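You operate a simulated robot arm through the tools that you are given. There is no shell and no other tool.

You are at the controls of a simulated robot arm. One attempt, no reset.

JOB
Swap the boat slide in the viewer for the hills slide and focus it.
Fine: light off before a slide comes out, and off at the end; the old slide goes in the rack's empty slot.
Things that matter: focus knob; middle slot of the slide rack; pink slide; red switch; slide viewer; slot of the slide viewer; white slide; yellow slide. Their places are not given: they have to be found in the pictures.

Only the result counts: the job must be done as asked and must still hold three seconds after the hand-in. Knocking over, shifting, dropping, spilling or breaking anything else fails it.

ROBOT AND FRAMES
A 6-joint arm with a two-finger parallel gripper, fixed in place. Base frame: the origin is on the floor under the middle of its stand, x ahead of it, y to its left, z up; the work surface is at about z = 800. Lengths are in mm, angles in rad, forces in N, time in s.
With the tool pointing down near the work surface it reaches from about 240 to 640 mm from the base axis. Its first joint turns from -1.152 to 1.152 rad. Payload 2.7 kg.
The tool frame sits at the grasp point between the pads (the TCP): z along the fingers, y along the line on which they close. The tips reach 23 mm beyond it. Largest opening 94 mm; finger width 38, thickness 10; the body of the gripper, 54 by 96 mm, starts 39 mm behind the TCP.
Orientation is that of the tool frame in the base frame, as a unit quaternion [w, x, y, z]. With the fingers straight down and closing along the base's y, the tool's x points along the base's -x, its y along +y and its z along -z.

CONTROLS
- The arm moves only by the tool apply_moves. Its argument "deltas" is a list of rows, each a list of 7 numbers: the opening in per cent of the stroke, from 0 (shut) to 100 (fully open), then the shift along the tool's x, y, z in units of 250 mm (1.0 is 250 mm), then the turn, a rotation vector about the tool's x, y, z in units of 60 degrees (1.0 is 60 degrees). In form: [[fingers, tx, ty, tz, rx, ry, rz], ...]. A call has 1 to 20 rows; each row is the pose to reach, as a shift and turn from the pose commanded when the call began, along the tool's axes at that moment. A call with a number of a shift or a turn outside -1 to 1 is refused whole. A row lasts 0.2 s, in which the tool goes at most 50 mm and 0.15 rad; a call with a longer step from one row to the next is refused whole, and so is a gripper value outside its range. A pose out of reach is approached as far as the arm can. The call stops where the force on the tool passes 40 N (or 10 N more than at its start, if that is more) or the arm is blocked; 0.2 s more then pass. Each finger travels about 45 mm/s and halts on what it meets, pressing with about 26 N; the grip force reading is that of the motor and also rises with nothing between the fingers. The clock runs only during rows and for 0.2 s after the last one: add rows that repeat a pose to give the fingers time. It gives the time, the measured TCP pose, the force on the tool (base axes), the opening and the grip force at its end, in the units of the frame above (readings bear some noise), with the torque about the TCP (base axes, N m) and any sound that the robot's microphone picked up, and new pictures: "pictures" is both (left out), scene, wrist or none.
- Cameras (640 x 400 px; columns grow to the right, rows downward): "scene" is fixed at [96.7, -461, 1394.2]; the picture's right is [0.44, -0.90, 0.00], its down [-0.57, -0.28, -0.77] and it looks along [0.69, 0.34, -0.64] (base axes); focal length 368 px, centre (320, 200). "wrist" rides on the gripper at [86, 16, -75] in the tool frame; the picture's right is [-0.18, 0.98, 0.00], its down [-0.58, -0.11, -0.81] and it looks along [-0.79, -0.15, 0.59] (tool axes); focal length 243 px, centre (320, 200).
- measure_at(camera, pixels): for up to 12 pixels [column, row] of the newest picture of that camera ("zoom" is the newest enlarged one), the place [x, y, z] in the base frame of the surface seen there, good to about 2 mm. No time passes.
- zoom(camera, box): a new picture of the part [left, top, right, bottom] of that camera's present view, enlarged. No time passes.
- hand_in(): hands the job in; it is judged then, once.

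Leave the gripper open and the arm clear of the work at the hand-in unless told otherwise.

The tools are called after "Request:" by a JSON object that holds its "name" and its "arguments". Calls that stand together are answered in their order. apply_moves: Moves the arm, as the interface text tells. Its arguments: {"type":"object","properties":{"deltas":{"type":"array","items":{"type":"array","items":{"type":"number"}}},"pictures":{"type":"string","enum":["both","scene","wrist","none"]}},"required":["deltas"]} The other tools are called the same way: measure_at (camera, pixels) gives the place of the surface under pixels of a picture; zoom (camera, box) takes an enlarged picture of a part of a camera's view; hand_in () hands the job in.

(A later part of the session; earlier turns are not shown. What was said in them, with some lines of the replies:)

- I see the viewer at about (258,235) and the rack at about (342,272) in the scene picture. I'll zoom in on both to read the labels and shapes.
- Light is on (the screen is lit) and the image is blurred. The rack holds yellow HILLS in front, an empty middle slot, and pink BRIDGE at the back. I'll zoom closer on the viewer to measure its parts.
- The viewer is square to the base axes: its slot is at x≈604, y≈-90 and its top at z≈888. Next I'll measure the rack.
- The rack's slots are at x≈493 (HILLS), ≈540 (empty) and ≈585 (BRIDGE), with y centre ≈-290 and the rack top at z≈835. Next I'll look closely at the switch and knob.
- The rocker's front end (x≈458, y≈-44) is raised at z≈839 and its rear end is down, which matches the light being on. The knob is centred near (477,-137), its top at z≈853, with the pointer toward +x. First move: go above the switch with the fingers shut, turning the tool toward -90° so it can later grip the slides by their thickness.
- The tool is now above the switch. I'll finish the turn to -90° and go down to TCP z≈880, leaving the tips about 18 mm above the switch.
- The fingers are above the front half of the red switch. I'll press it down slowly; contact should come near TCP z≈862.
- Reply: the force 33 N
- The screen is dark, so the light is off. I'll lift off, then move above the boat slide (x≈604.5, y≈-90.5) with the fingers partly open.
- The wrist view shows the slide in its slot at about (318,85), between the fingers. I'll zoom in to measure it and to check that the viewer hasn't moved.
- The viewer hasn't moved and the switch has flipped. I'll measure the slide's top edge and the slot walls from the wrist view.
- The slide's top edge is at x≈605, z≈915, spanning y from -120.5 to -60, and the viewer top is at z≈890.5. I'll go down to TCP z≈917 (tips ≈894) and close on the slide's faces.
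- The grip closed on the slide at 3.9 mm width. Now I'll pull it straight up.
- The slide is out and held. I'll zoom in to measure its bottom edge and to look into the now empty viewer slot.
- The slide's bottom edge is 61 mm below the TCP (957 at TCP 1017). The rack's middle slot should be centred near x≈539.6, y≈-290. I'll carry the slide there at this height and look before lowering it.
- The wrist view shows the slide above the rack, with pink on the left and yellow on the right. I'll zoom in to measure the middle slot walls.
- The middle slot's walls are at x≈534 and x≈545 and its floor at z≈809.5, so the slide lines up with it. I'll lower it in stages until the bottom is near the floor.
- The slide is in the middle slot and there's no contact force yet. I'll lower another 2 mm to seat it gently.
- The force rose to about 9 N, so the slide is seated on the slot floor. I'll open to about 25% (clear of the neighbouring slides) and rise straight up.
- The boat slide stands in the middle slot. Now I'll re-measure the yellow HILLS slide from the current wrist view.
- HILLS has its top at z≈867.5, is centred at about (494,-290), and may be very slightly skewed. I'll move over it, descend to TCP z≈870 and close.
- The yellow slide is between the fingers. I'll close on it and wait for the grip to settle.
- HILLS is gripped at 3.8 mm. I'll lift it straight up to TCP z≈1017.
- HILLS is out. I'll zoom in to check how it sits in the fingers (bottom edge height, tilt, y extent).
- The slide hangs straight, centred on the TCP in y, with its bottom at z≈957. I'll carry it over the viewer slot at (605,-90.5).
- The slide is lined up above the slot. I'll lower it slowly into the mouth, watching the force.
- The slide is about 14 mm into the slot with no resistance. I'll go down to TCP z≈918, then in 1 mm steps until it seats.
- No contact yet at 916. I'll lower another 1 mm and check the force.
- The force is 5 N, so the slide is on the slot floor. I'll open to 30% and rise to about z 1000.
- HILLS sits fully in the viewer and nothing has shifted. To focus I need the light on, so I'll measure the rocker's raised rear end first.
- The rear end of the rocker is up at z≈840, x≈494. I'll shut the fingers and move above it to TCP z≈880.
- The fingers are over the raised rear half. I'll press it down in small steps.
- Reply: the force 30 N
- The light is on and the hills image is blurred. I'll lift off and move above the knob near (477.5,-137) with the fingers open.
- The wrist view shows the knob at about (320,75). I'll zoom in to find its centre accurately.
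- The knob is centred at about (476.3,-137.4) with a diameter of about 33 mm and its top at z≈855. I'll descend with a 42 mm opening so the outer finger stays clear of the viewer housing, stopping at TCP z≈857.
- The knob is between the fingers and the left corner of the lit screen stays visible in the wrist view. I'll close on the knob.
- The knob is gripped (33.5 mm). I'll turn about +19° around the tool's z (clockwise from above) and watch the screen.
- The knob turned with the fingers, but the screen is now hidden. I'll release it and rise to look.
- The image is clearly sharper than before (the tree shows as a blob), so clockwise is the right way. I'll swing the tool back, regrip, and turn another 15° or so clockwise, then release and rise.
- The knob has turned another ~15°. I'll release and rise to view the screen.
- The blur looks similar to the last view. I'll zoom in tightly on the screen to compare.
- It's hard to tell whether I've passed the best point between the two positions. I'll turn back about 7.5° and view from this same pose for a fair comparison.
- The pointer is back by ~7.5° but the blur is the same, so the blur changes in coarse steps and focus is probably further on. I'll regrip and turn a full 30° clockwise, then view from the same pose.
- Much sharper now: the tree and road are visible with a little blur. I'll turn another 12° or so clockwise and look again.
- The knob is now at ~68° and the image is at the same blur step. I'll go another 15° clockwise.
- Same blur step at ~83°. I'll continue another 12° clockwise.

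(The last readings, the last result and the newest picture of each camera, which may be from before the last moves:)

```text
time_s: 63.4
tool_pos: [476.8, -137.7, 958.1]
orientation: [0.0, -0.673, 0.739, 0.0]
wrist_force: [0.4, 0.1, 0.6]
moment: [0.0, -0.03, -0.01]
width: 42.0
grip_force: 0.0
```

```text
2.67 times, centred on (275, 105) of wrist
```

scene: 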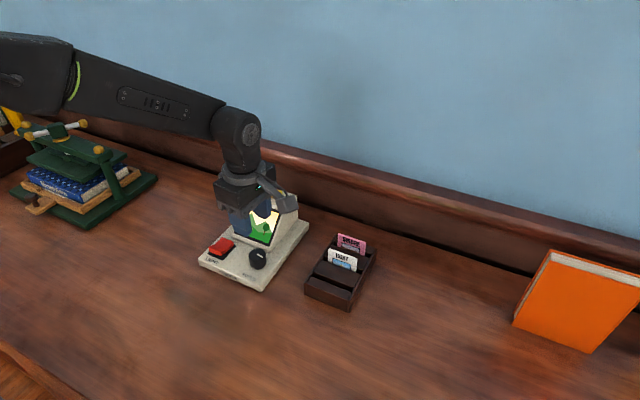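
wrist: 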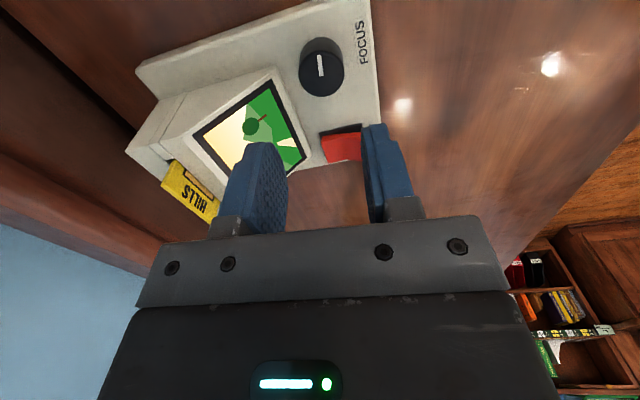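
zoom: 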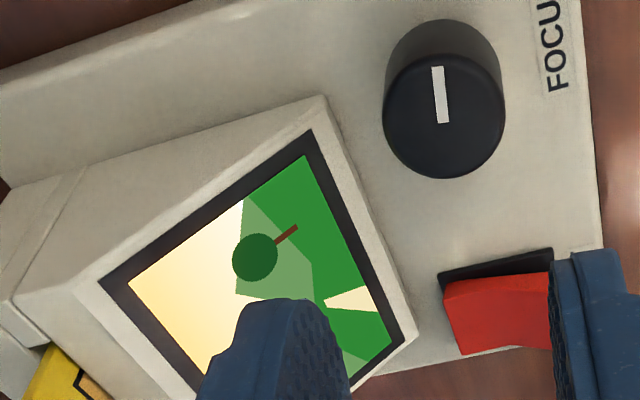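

The picture is now fully sharp at about 95°. To get off the edge of the sharp range, I'll nudge 6° further and check that it stays sharp.

Request:
{"name": "apply_moves", "arguments": {"deltas": [[45, 0, 0, 0.13, 0, 0, -0.1], [45, 0, 0, 0.26, 0, 0, -0.1], [45, 0, 0, 0.36, 0, 0, -0.1], [45, 0, 0, 0.4, 0, 0, -0.1], [45, 0, 0, 0.4, 0, 0, -0.1], [38, 0, 0, 0.4, 0, 0, -0.1], [30, 0, 0, 0.4, 0, 0, -0.1], [25, 0, 0, 0.4, 0, 0, -0.1], [25, 0, 0, 0.4, 0, 0, -0.1], [25, 0, 0, 0.4, 0, 0, -0.05], [25, 0, 0, 0.4, 0, 0, 0], [25, 0, 0, 0.4, 0, 0, 0], [35, 0, 0, 0.4, 0, 0, 0], [45, 0, 0, 0.4, 0, 0, 0], [45, 0, 0, 0.3, 0, 0, 0], [45, 0, 0, 0.15, 0, 0, 0], [45, 0, 0, 0, 0, 0, 0], [45, 0, 0, 0, 0, 0, 0]]}}

Request:
{"name": "zoom", "arguments": {"camera": "scene", "box": [236, 200, 284, 250]}}

Request:
{"name": "zoom", "arguments": {"camera": "wrist", "box": [190, 30, 360, 180]}}

```text
time_s: 67.2
tool_pos: [476.2, -138.0, 955.5]
orientation: [0.0, -0.673, 0.74, 0.0]
wrist_force: [-0.7, -0.1, 0.6]
moment: [0.0, -0.01, -0.01]
width: 42.1
grip_force: 0.1
```

scene: 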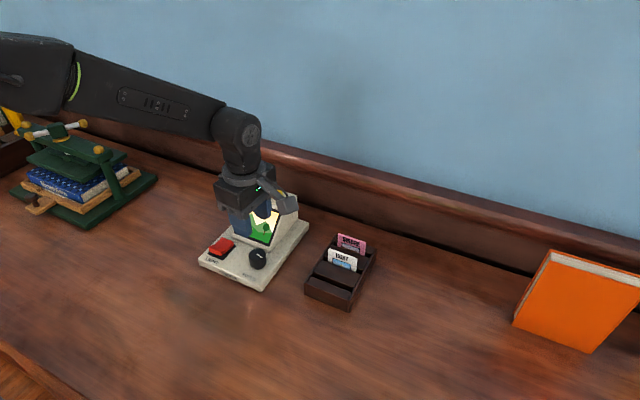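
wrist: 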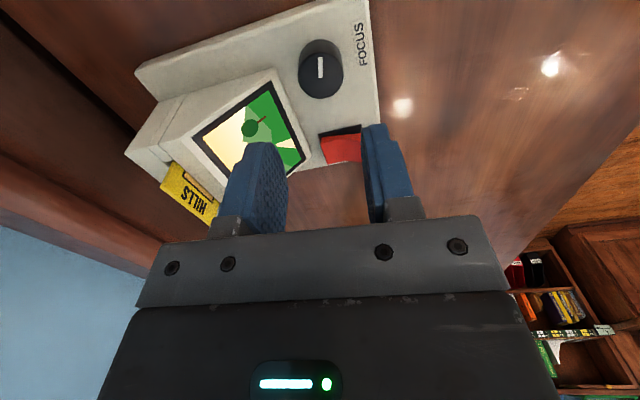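

```text
8.00 times, centred on (260, 225) of scene
```

zoom: 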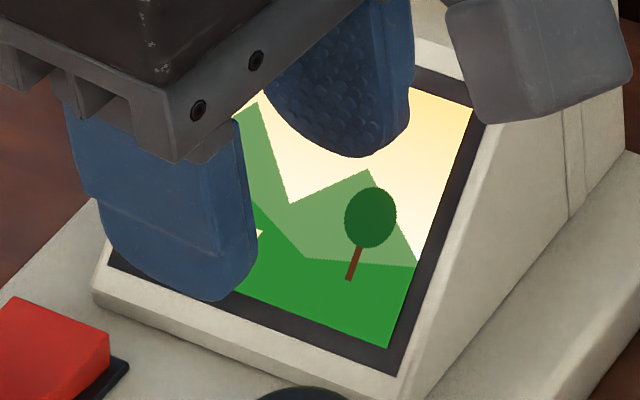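

```text
2.67 times, centred on (275, 105) of wrist
```

zoom: 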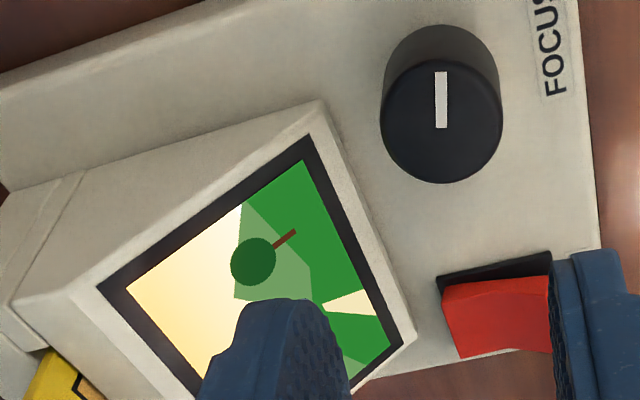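

Still fully sharp at ~100°. For margin I'll find the far edge of the sharp range by turning another 15°, then come back to the middle.

Request:
{"name": "apply_moves", "arguments": {"deltas": [[45, 0, 0, 0.13, 0, 0, -0.13], [45, 0, 0, 0.26, 0, 0, -0.25], [45, 0, 0, 0.36, 0, 0, -0.25], [45, 0, 0, 0.4, 0, 0, -0.25], [45, 0, 0, 0.4, 0, 0, -0.25], [38, 0, 0, 0.4, 0, 0, -0.25], [30, 0, 0, 0.4, 0, 0, -0.25], [25, 0, 0, 0.4, 0, 0, -0.25], [25, 0, 0, 0.4, 0, 0, -0.25], [25, 0, 0, 0.4, 0, 0, -0.17], [25, 0, 0, 0.4, 0, 0, -0.08], [25, 0, 0, 0.4, 0, 0, 0], [25, 0, 0, 0.4, 0, 0, 0], [35, 0, 0, 0.4, 0, 0, 0], [45, 0, 0, 0.4, 0, 0, 0], [45, 0, 0, 0.3, 0, 0, 0], [45, 0, 0, 0.15, 0, 0, 0], [45, 0, 0, 0, 0, 0, 0], [45, 0, 0, 0, 0, 0, 0]]}}

Request:
{"name": "zoom", "arguments": {"camera": "scene", "box": [236, 200, 284, 250]}}

Request:
{"name": "zoom", "arguments": {"camera": "wrist", "box": [190, 30, 360, 180]}}

```text
time_s: 71.2
tool_pos: [476.2, -137.3, 957.0]
orientation: [0.001, -0.673, 0.739, -0.001]
wrist_force: [0.2, -0.4, -0.3]
moment: [0.0, -0.01, -0.04]
width: 42.4
grip_force: 0.1
```

scene: 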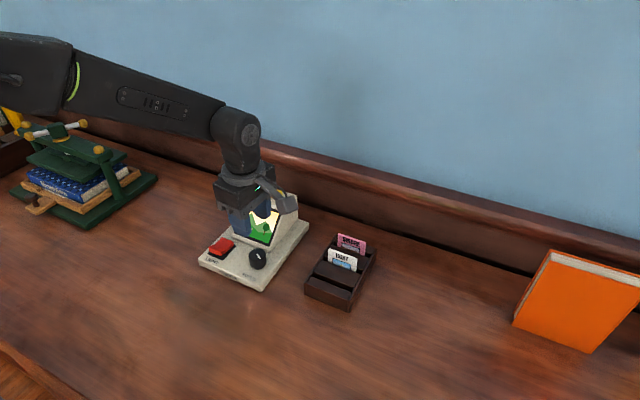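
wrist: 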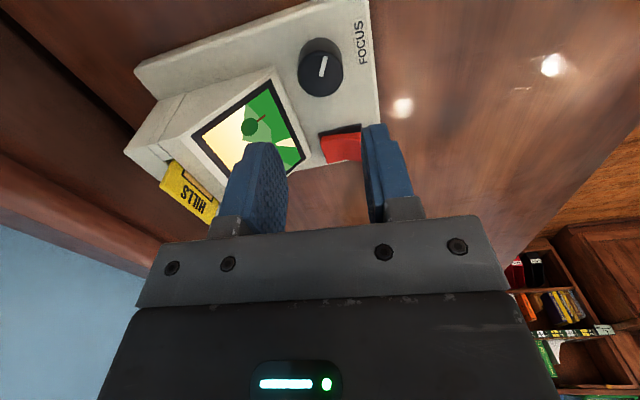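

```text
8.00 times, centred on (260, 225) of scene
```

zoom: 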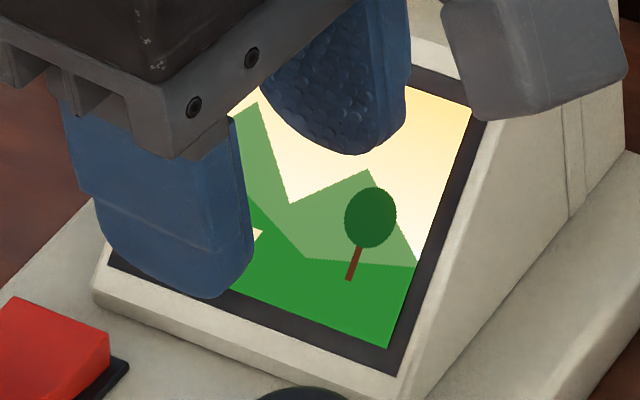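

```text
2.67 times, centred on (275, 105) of wrist
```

zoom: 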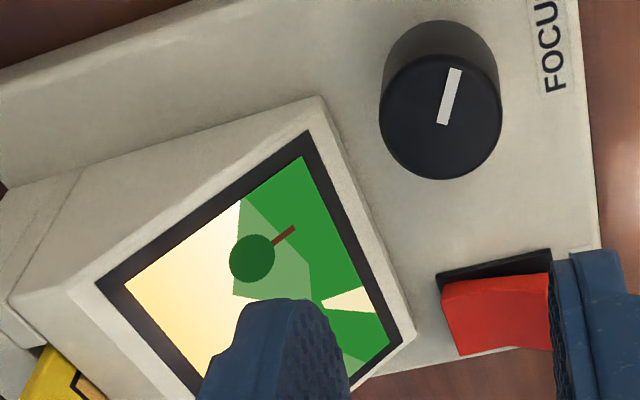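

Still sharp at ~115°. I'll go another 15° to find the far edge.

Request:
{"name": "apply_moves", "arguments": {"deltas": [[45, 0, 0, 0.13, 0, 0, -0.13], [45, 0, 0, 0.26, 0, 0, -0.25], [45, 0, 0, 0.36, 0, 0, -0.25], [45, 0, 0, 0.4, 0, 0, -0.25], [45, 0, 0, 0.4, 0, 0, -0.25], [38, 0, 0, 0.4, 0, 0, -0.25], [30, 0, 0, 0.4, 0, 0, -0.25], [25, 0, 0, 0.4, 0, 0, -0.25], [25, 0, 0, 0.4, 0, 0, -0.25], [25, 0, 0, 0.4, 0, 0, -0.17], [25, 0, 0, 0.4, 0, 0, -0.08], [25, 0, 0, 0.4, 0, 0, 0], [25, 0, 0, 0.4, 0, 0, 0], [35, 0, 0, 0.4, 0, 0, 0], [45, 0, 0, 0.4, 0, 0, 0], [45, 0, 0, 0.3, 0, 0, 0], [45, 0, 0, 0.15, 0, 0, 0], [45, 0, 0, 0, 0, 0, 0], [45, 0, 0, 0, 0, 0, 0]]}}

Request:
{"name": "zoom", "arguments": {"camera": "scene", "box": [236, 200, 284, 250]}}

Request:
{"name": "zoom", "arguments": {"camera": "wrist", "box": [190, 30, 360, 180]}}

```text
time_s: 75.2
tool_pos: [475.6, -136.4, 956.9]
orientation: [0.0, -0.673, 0.74, 0.001]
wrist_force: [-1.0, 0.4, -0.6]
moment: [0.03, -0.02, 0.0]
width: 42.4
grip_force: 0.0
```

scene: 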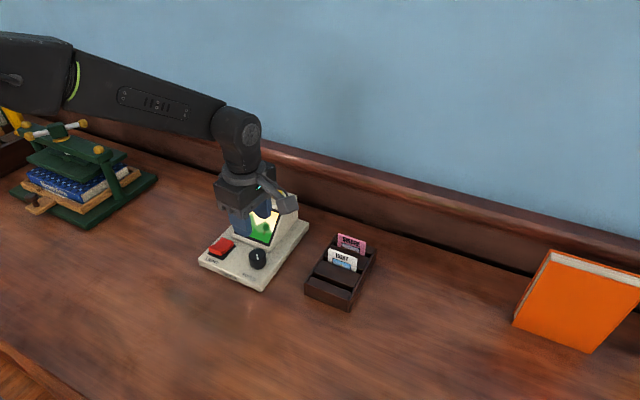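
wrist: 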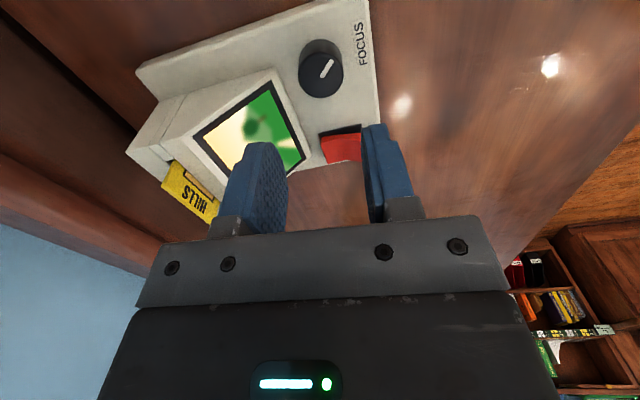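

```text
8.00 times, centred on (260, 225) of scene
```

zoom: 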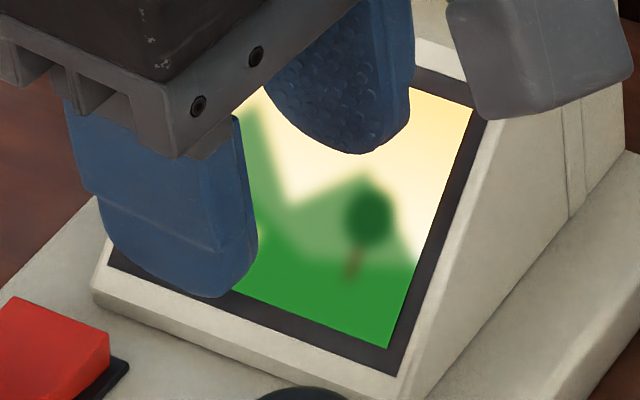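

```text
2.67 times, centred on (275, 105) of wrist
```

zoom: 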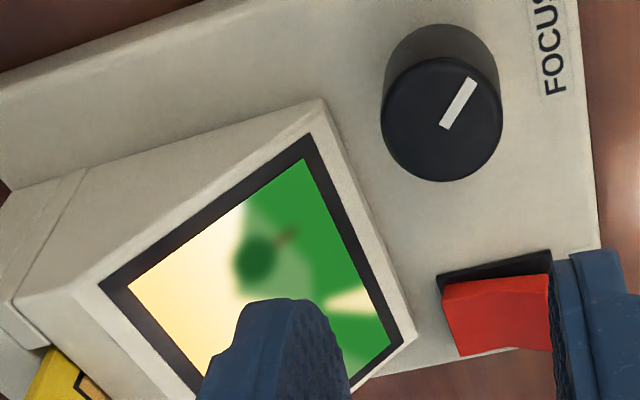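

Blurred again at ~130°, so the sharp range runs from about 89° to 122°, centre ≈106°. I'll turn back (counter-clockwise) about 24° to the middle.

Request:
{"name": "apply_moves", "arguments": {"deltas": [[45, 0, 0, 0.13, 0, 0, 0], [45, 0, 0, 0.26, 0, 0, 0], [45, 0, 0, 0.36, 0, 0, 0], [45, 0, 0, 0.4, 0, 0, 0], [45, 0, 0, 0.4, 0, 0, 0], [38, 0, 0, 0.4, 0, 0, 0], [30, 0, 0, 0.4, 0, 0, 0], [25, 0, 0, 0.4, 0, 0, 0], [25, 0, 0, 0.4, 0, 0, 0], [25, 0, 0, 0.4, 0, 0, -0.1], [25, 0, 0, 0.4, 0, 0, -0.2], [25, 0, 0, 0.4, 0, 0, -0.3], [25, 0, 0, 0.4, 0, 0, -0.39], [25, 0, 0, 0.4, 0, 0, -0.39], [35, 0, 0, 0.4, 0, 0, -0.39], [45, 0, 0, 0.4, 0, 0, -0.39], [45, 0, 0, 0.3, 0, 0, -0.39], [45, 0, 0, 0.15, 0, 0, -0.26], [45, 0, 0, 0, 0, 0, -0.13], [45, 0, 0, 0, 0, 0, 0]]}}

Request:
{"name": "zoom", "arguments": {"camera": "scene", "box": [236, 200, 284, 250]}}

Request:
{"name": "zoom", "arguments": {"camera": "wrist", "box": [190, 30, 360, 180]}}

```text
time_s: 79.4
tool_pos: [477.6, -137.5, 956.1]
orientation: [0.0, -0.672, 0.741, 0.0]
wrist_force: [0.4, 0.1, 0.0]
moment: [-0.01, -0.01, 0.01]
width: 42.4
grip_force: 0.0
```

scene: 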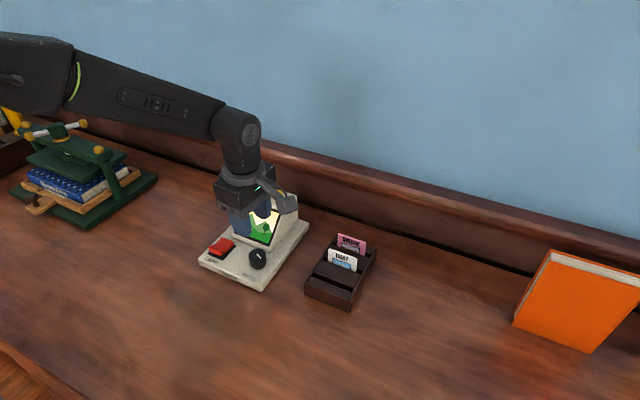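
wrist: 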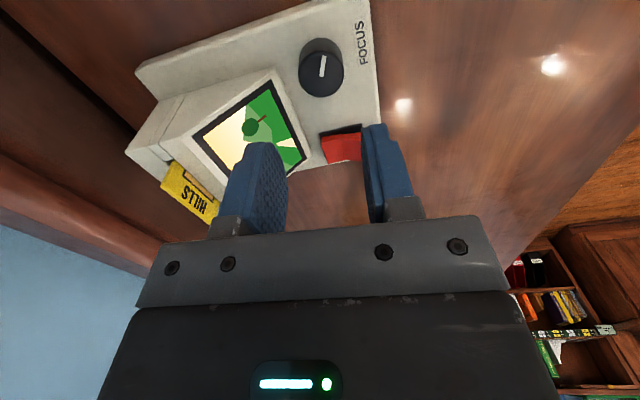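

```text
8.00 times, centred on (260, 225) of scene
```

zoom: 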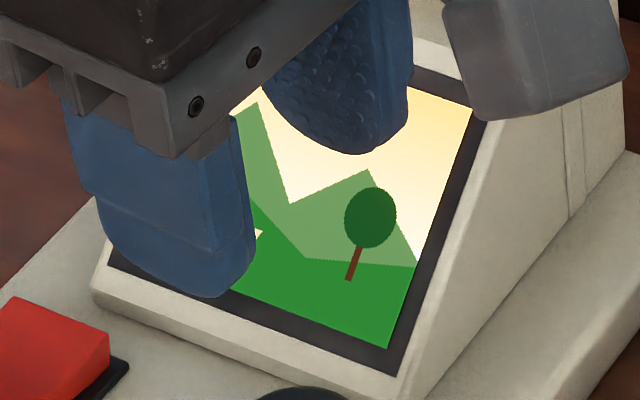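

```text
2.67 times, centred on (275, 105) of wrist
```

zoom: 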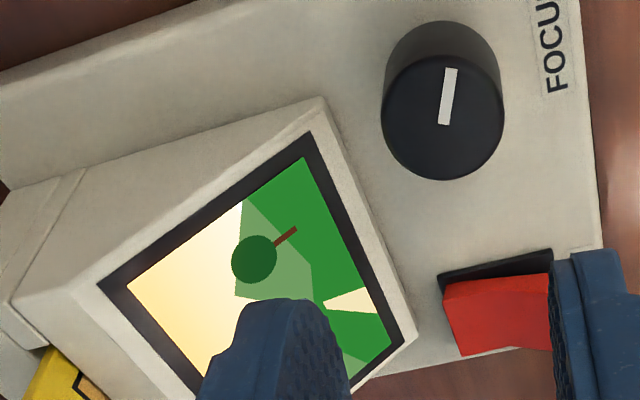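

Sharp, with the knob near the middle of the range. Now for the light: I'll shut the fingers, square the tool again, and go above the front half of the red switch (460.5,-44).

Request:
{"name": "apply_moves", "arguments": {"deltas": [[20, -0.12, 0.033, 0, 0, 0, -0.03], [0, -0.25, 0.067, 0, 0, 0, -0.06], [0, -0.366, 0.1, 0, 0, 0, -0.09], [0, -0.366, 0.1, 0.1, 0, 0, -0.09], [0, -0.366, 0.1, 0.2, 0, 0, -0.09], [0, -0.366, 0.1, 0.3, 0, 0, -0.09], [0, -0.366, 0.1, 0.3, 0, 0, -0.09]]}}

```text
time_s: 81.0
tool_pos: [460.8, -44.5, 881.2]
orientation: [-0.001, -0.707, 0.707, 0.0]
wrist_force: [0.1, 0.1, 0.4]
moment: [-0.01, -0.01, 0.01]
width: 0.2
grip_force: 26.6
```

scene: 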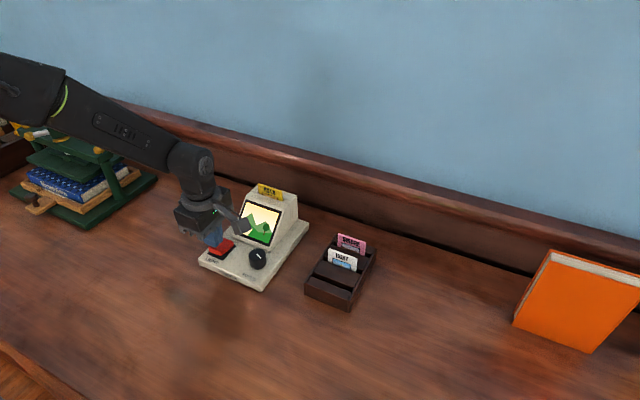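
wrist: 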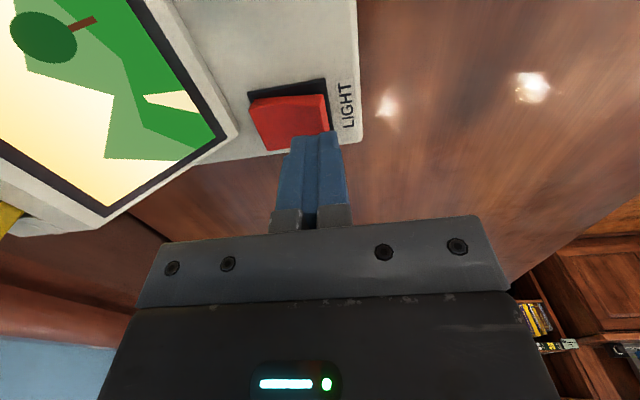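

The full hills picture is crisp. I'll press the front half of the switch just as I did the first time.

Request:
{"name": "apply_moves", "arguments": {"deltas": [[0, 0, 0, 0.06, 0, 0, 0], [0, 0, 0, 0.072, 0, 0, 0], [0, 0, 0, 0.08, 0, 0, 0], [0, 0, 0, 0.088, 0, 0, 0], [0, 0, 0, 0.096, 0, 0, 0], [0, 0, 0, 0.104, 0, 0, 0]]}}

```text
time_s: 82.4
tool_pos: [460.5, -44.1, 857.0]
orientation: [0.001, -0.707, 0.707, -0.001]
wrist_force: [-13.3, 2.3, 30.7]
moment: [0.11, 0.39, -0.01]
width: 0.0
grip_force: 26.4
```

scene: 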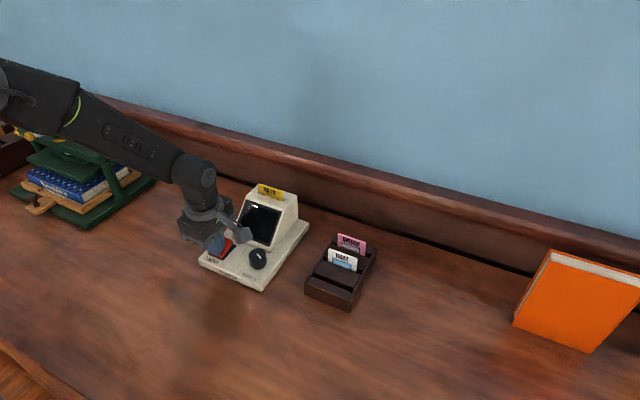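
wrist: 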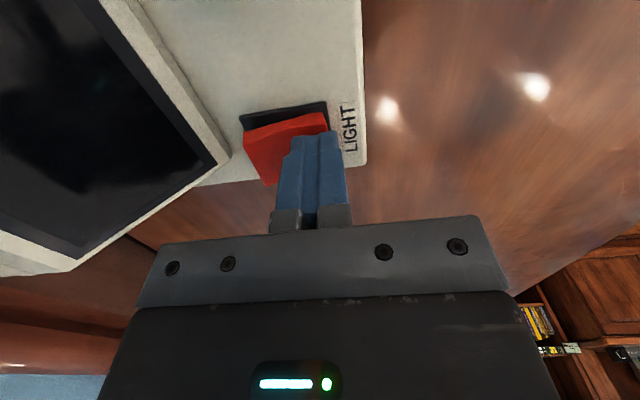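

The screen is dark. I'll lift away, back off toward the base and open the gripper.

Request:
{"name": "apply_moves", "arguments": {"deltas": [[0, 0, 0, -0.12, 0, 0, 0], [0, 0, 0, -0.28, 0, 0, 0], [30, 0, 0.05, -0.45, 0, 0, 0], [60, 0, 0.13, -0.6, 0, 0, 0], [90, 0, 0.22, -0.75, 0, 0, 0], [90, 0, 0.3, -0.88, 0, 0, 0], [90, 0, 0.3, -0.88, 0, 0, 0], [90, 0, 0.3, -0.88, 0, 0, 0]]}}

Request:
{"name": "zoom", "arguments": {"camera": "scene", "box": [190, 170, 390, 320]}}

```text
time_s: 84.2
tool_pos: [384.7, -44.3, 1075.0]
orientation: [0.0, 0.707, -0.707, 0.001]
wrist_force: [-0.2, -0.7, 0.0]
moment: [0.05, 0.03, 0.01]
width: 84.6
grip_force: 0.1
```

scene: 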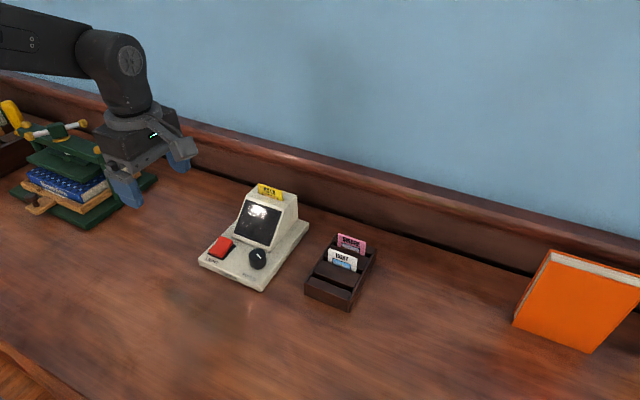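
wrist: 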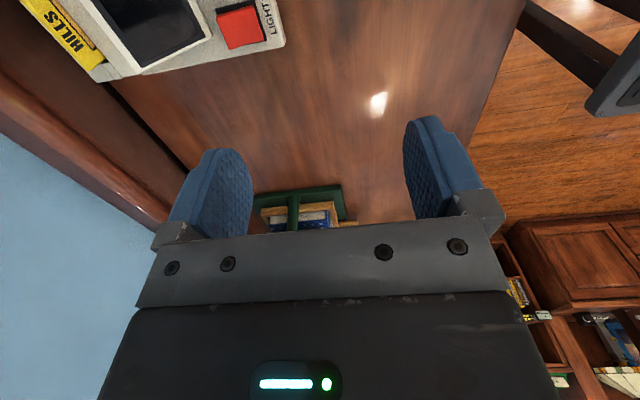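

```text
2.67 times, centred on (290, 245) of scene
```

zoom: 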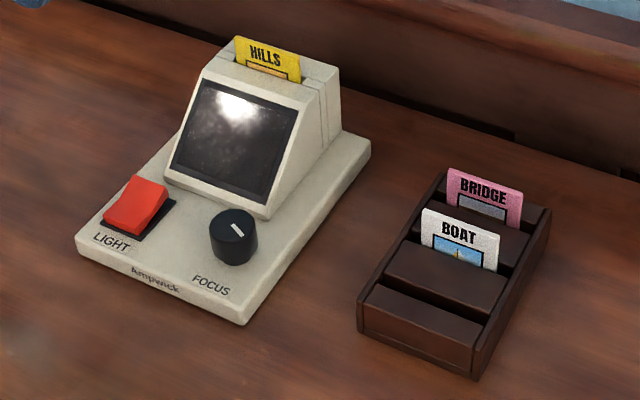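

HILLS is in the viewer, BOAT is in the middle slot and BRIDGE hasn't been touched. The light is off, the knob is at the focused position, and neither the viewer nor the rack has moved. The gripper is open and clear, so I'm handing in.

Request:
{"name": "hand_in", "arguments": {}}

```text
The job is handed in.
```

The slides are swapped and the hills picture is in focus. The hand-in was accepted, but no verdict came back.

- **Slides:** the hills slide is fully seated in the viewer. The boat slide is in the rack's middle slot, which was the empty one. The bridge slide wasn't touched.
- **Focus:** the picture was sharp with the light on. I found where the blur starts on each side and left the knob near the middle, about 106° clockwise from where it started.
- **Light:** I turned it off before taking the boat slide out, on to focus, and off again at the end.
- **Everything else:** the viewer and rack look unmoved compared with the first picture. The gripper is open and the arm is clear of the work.
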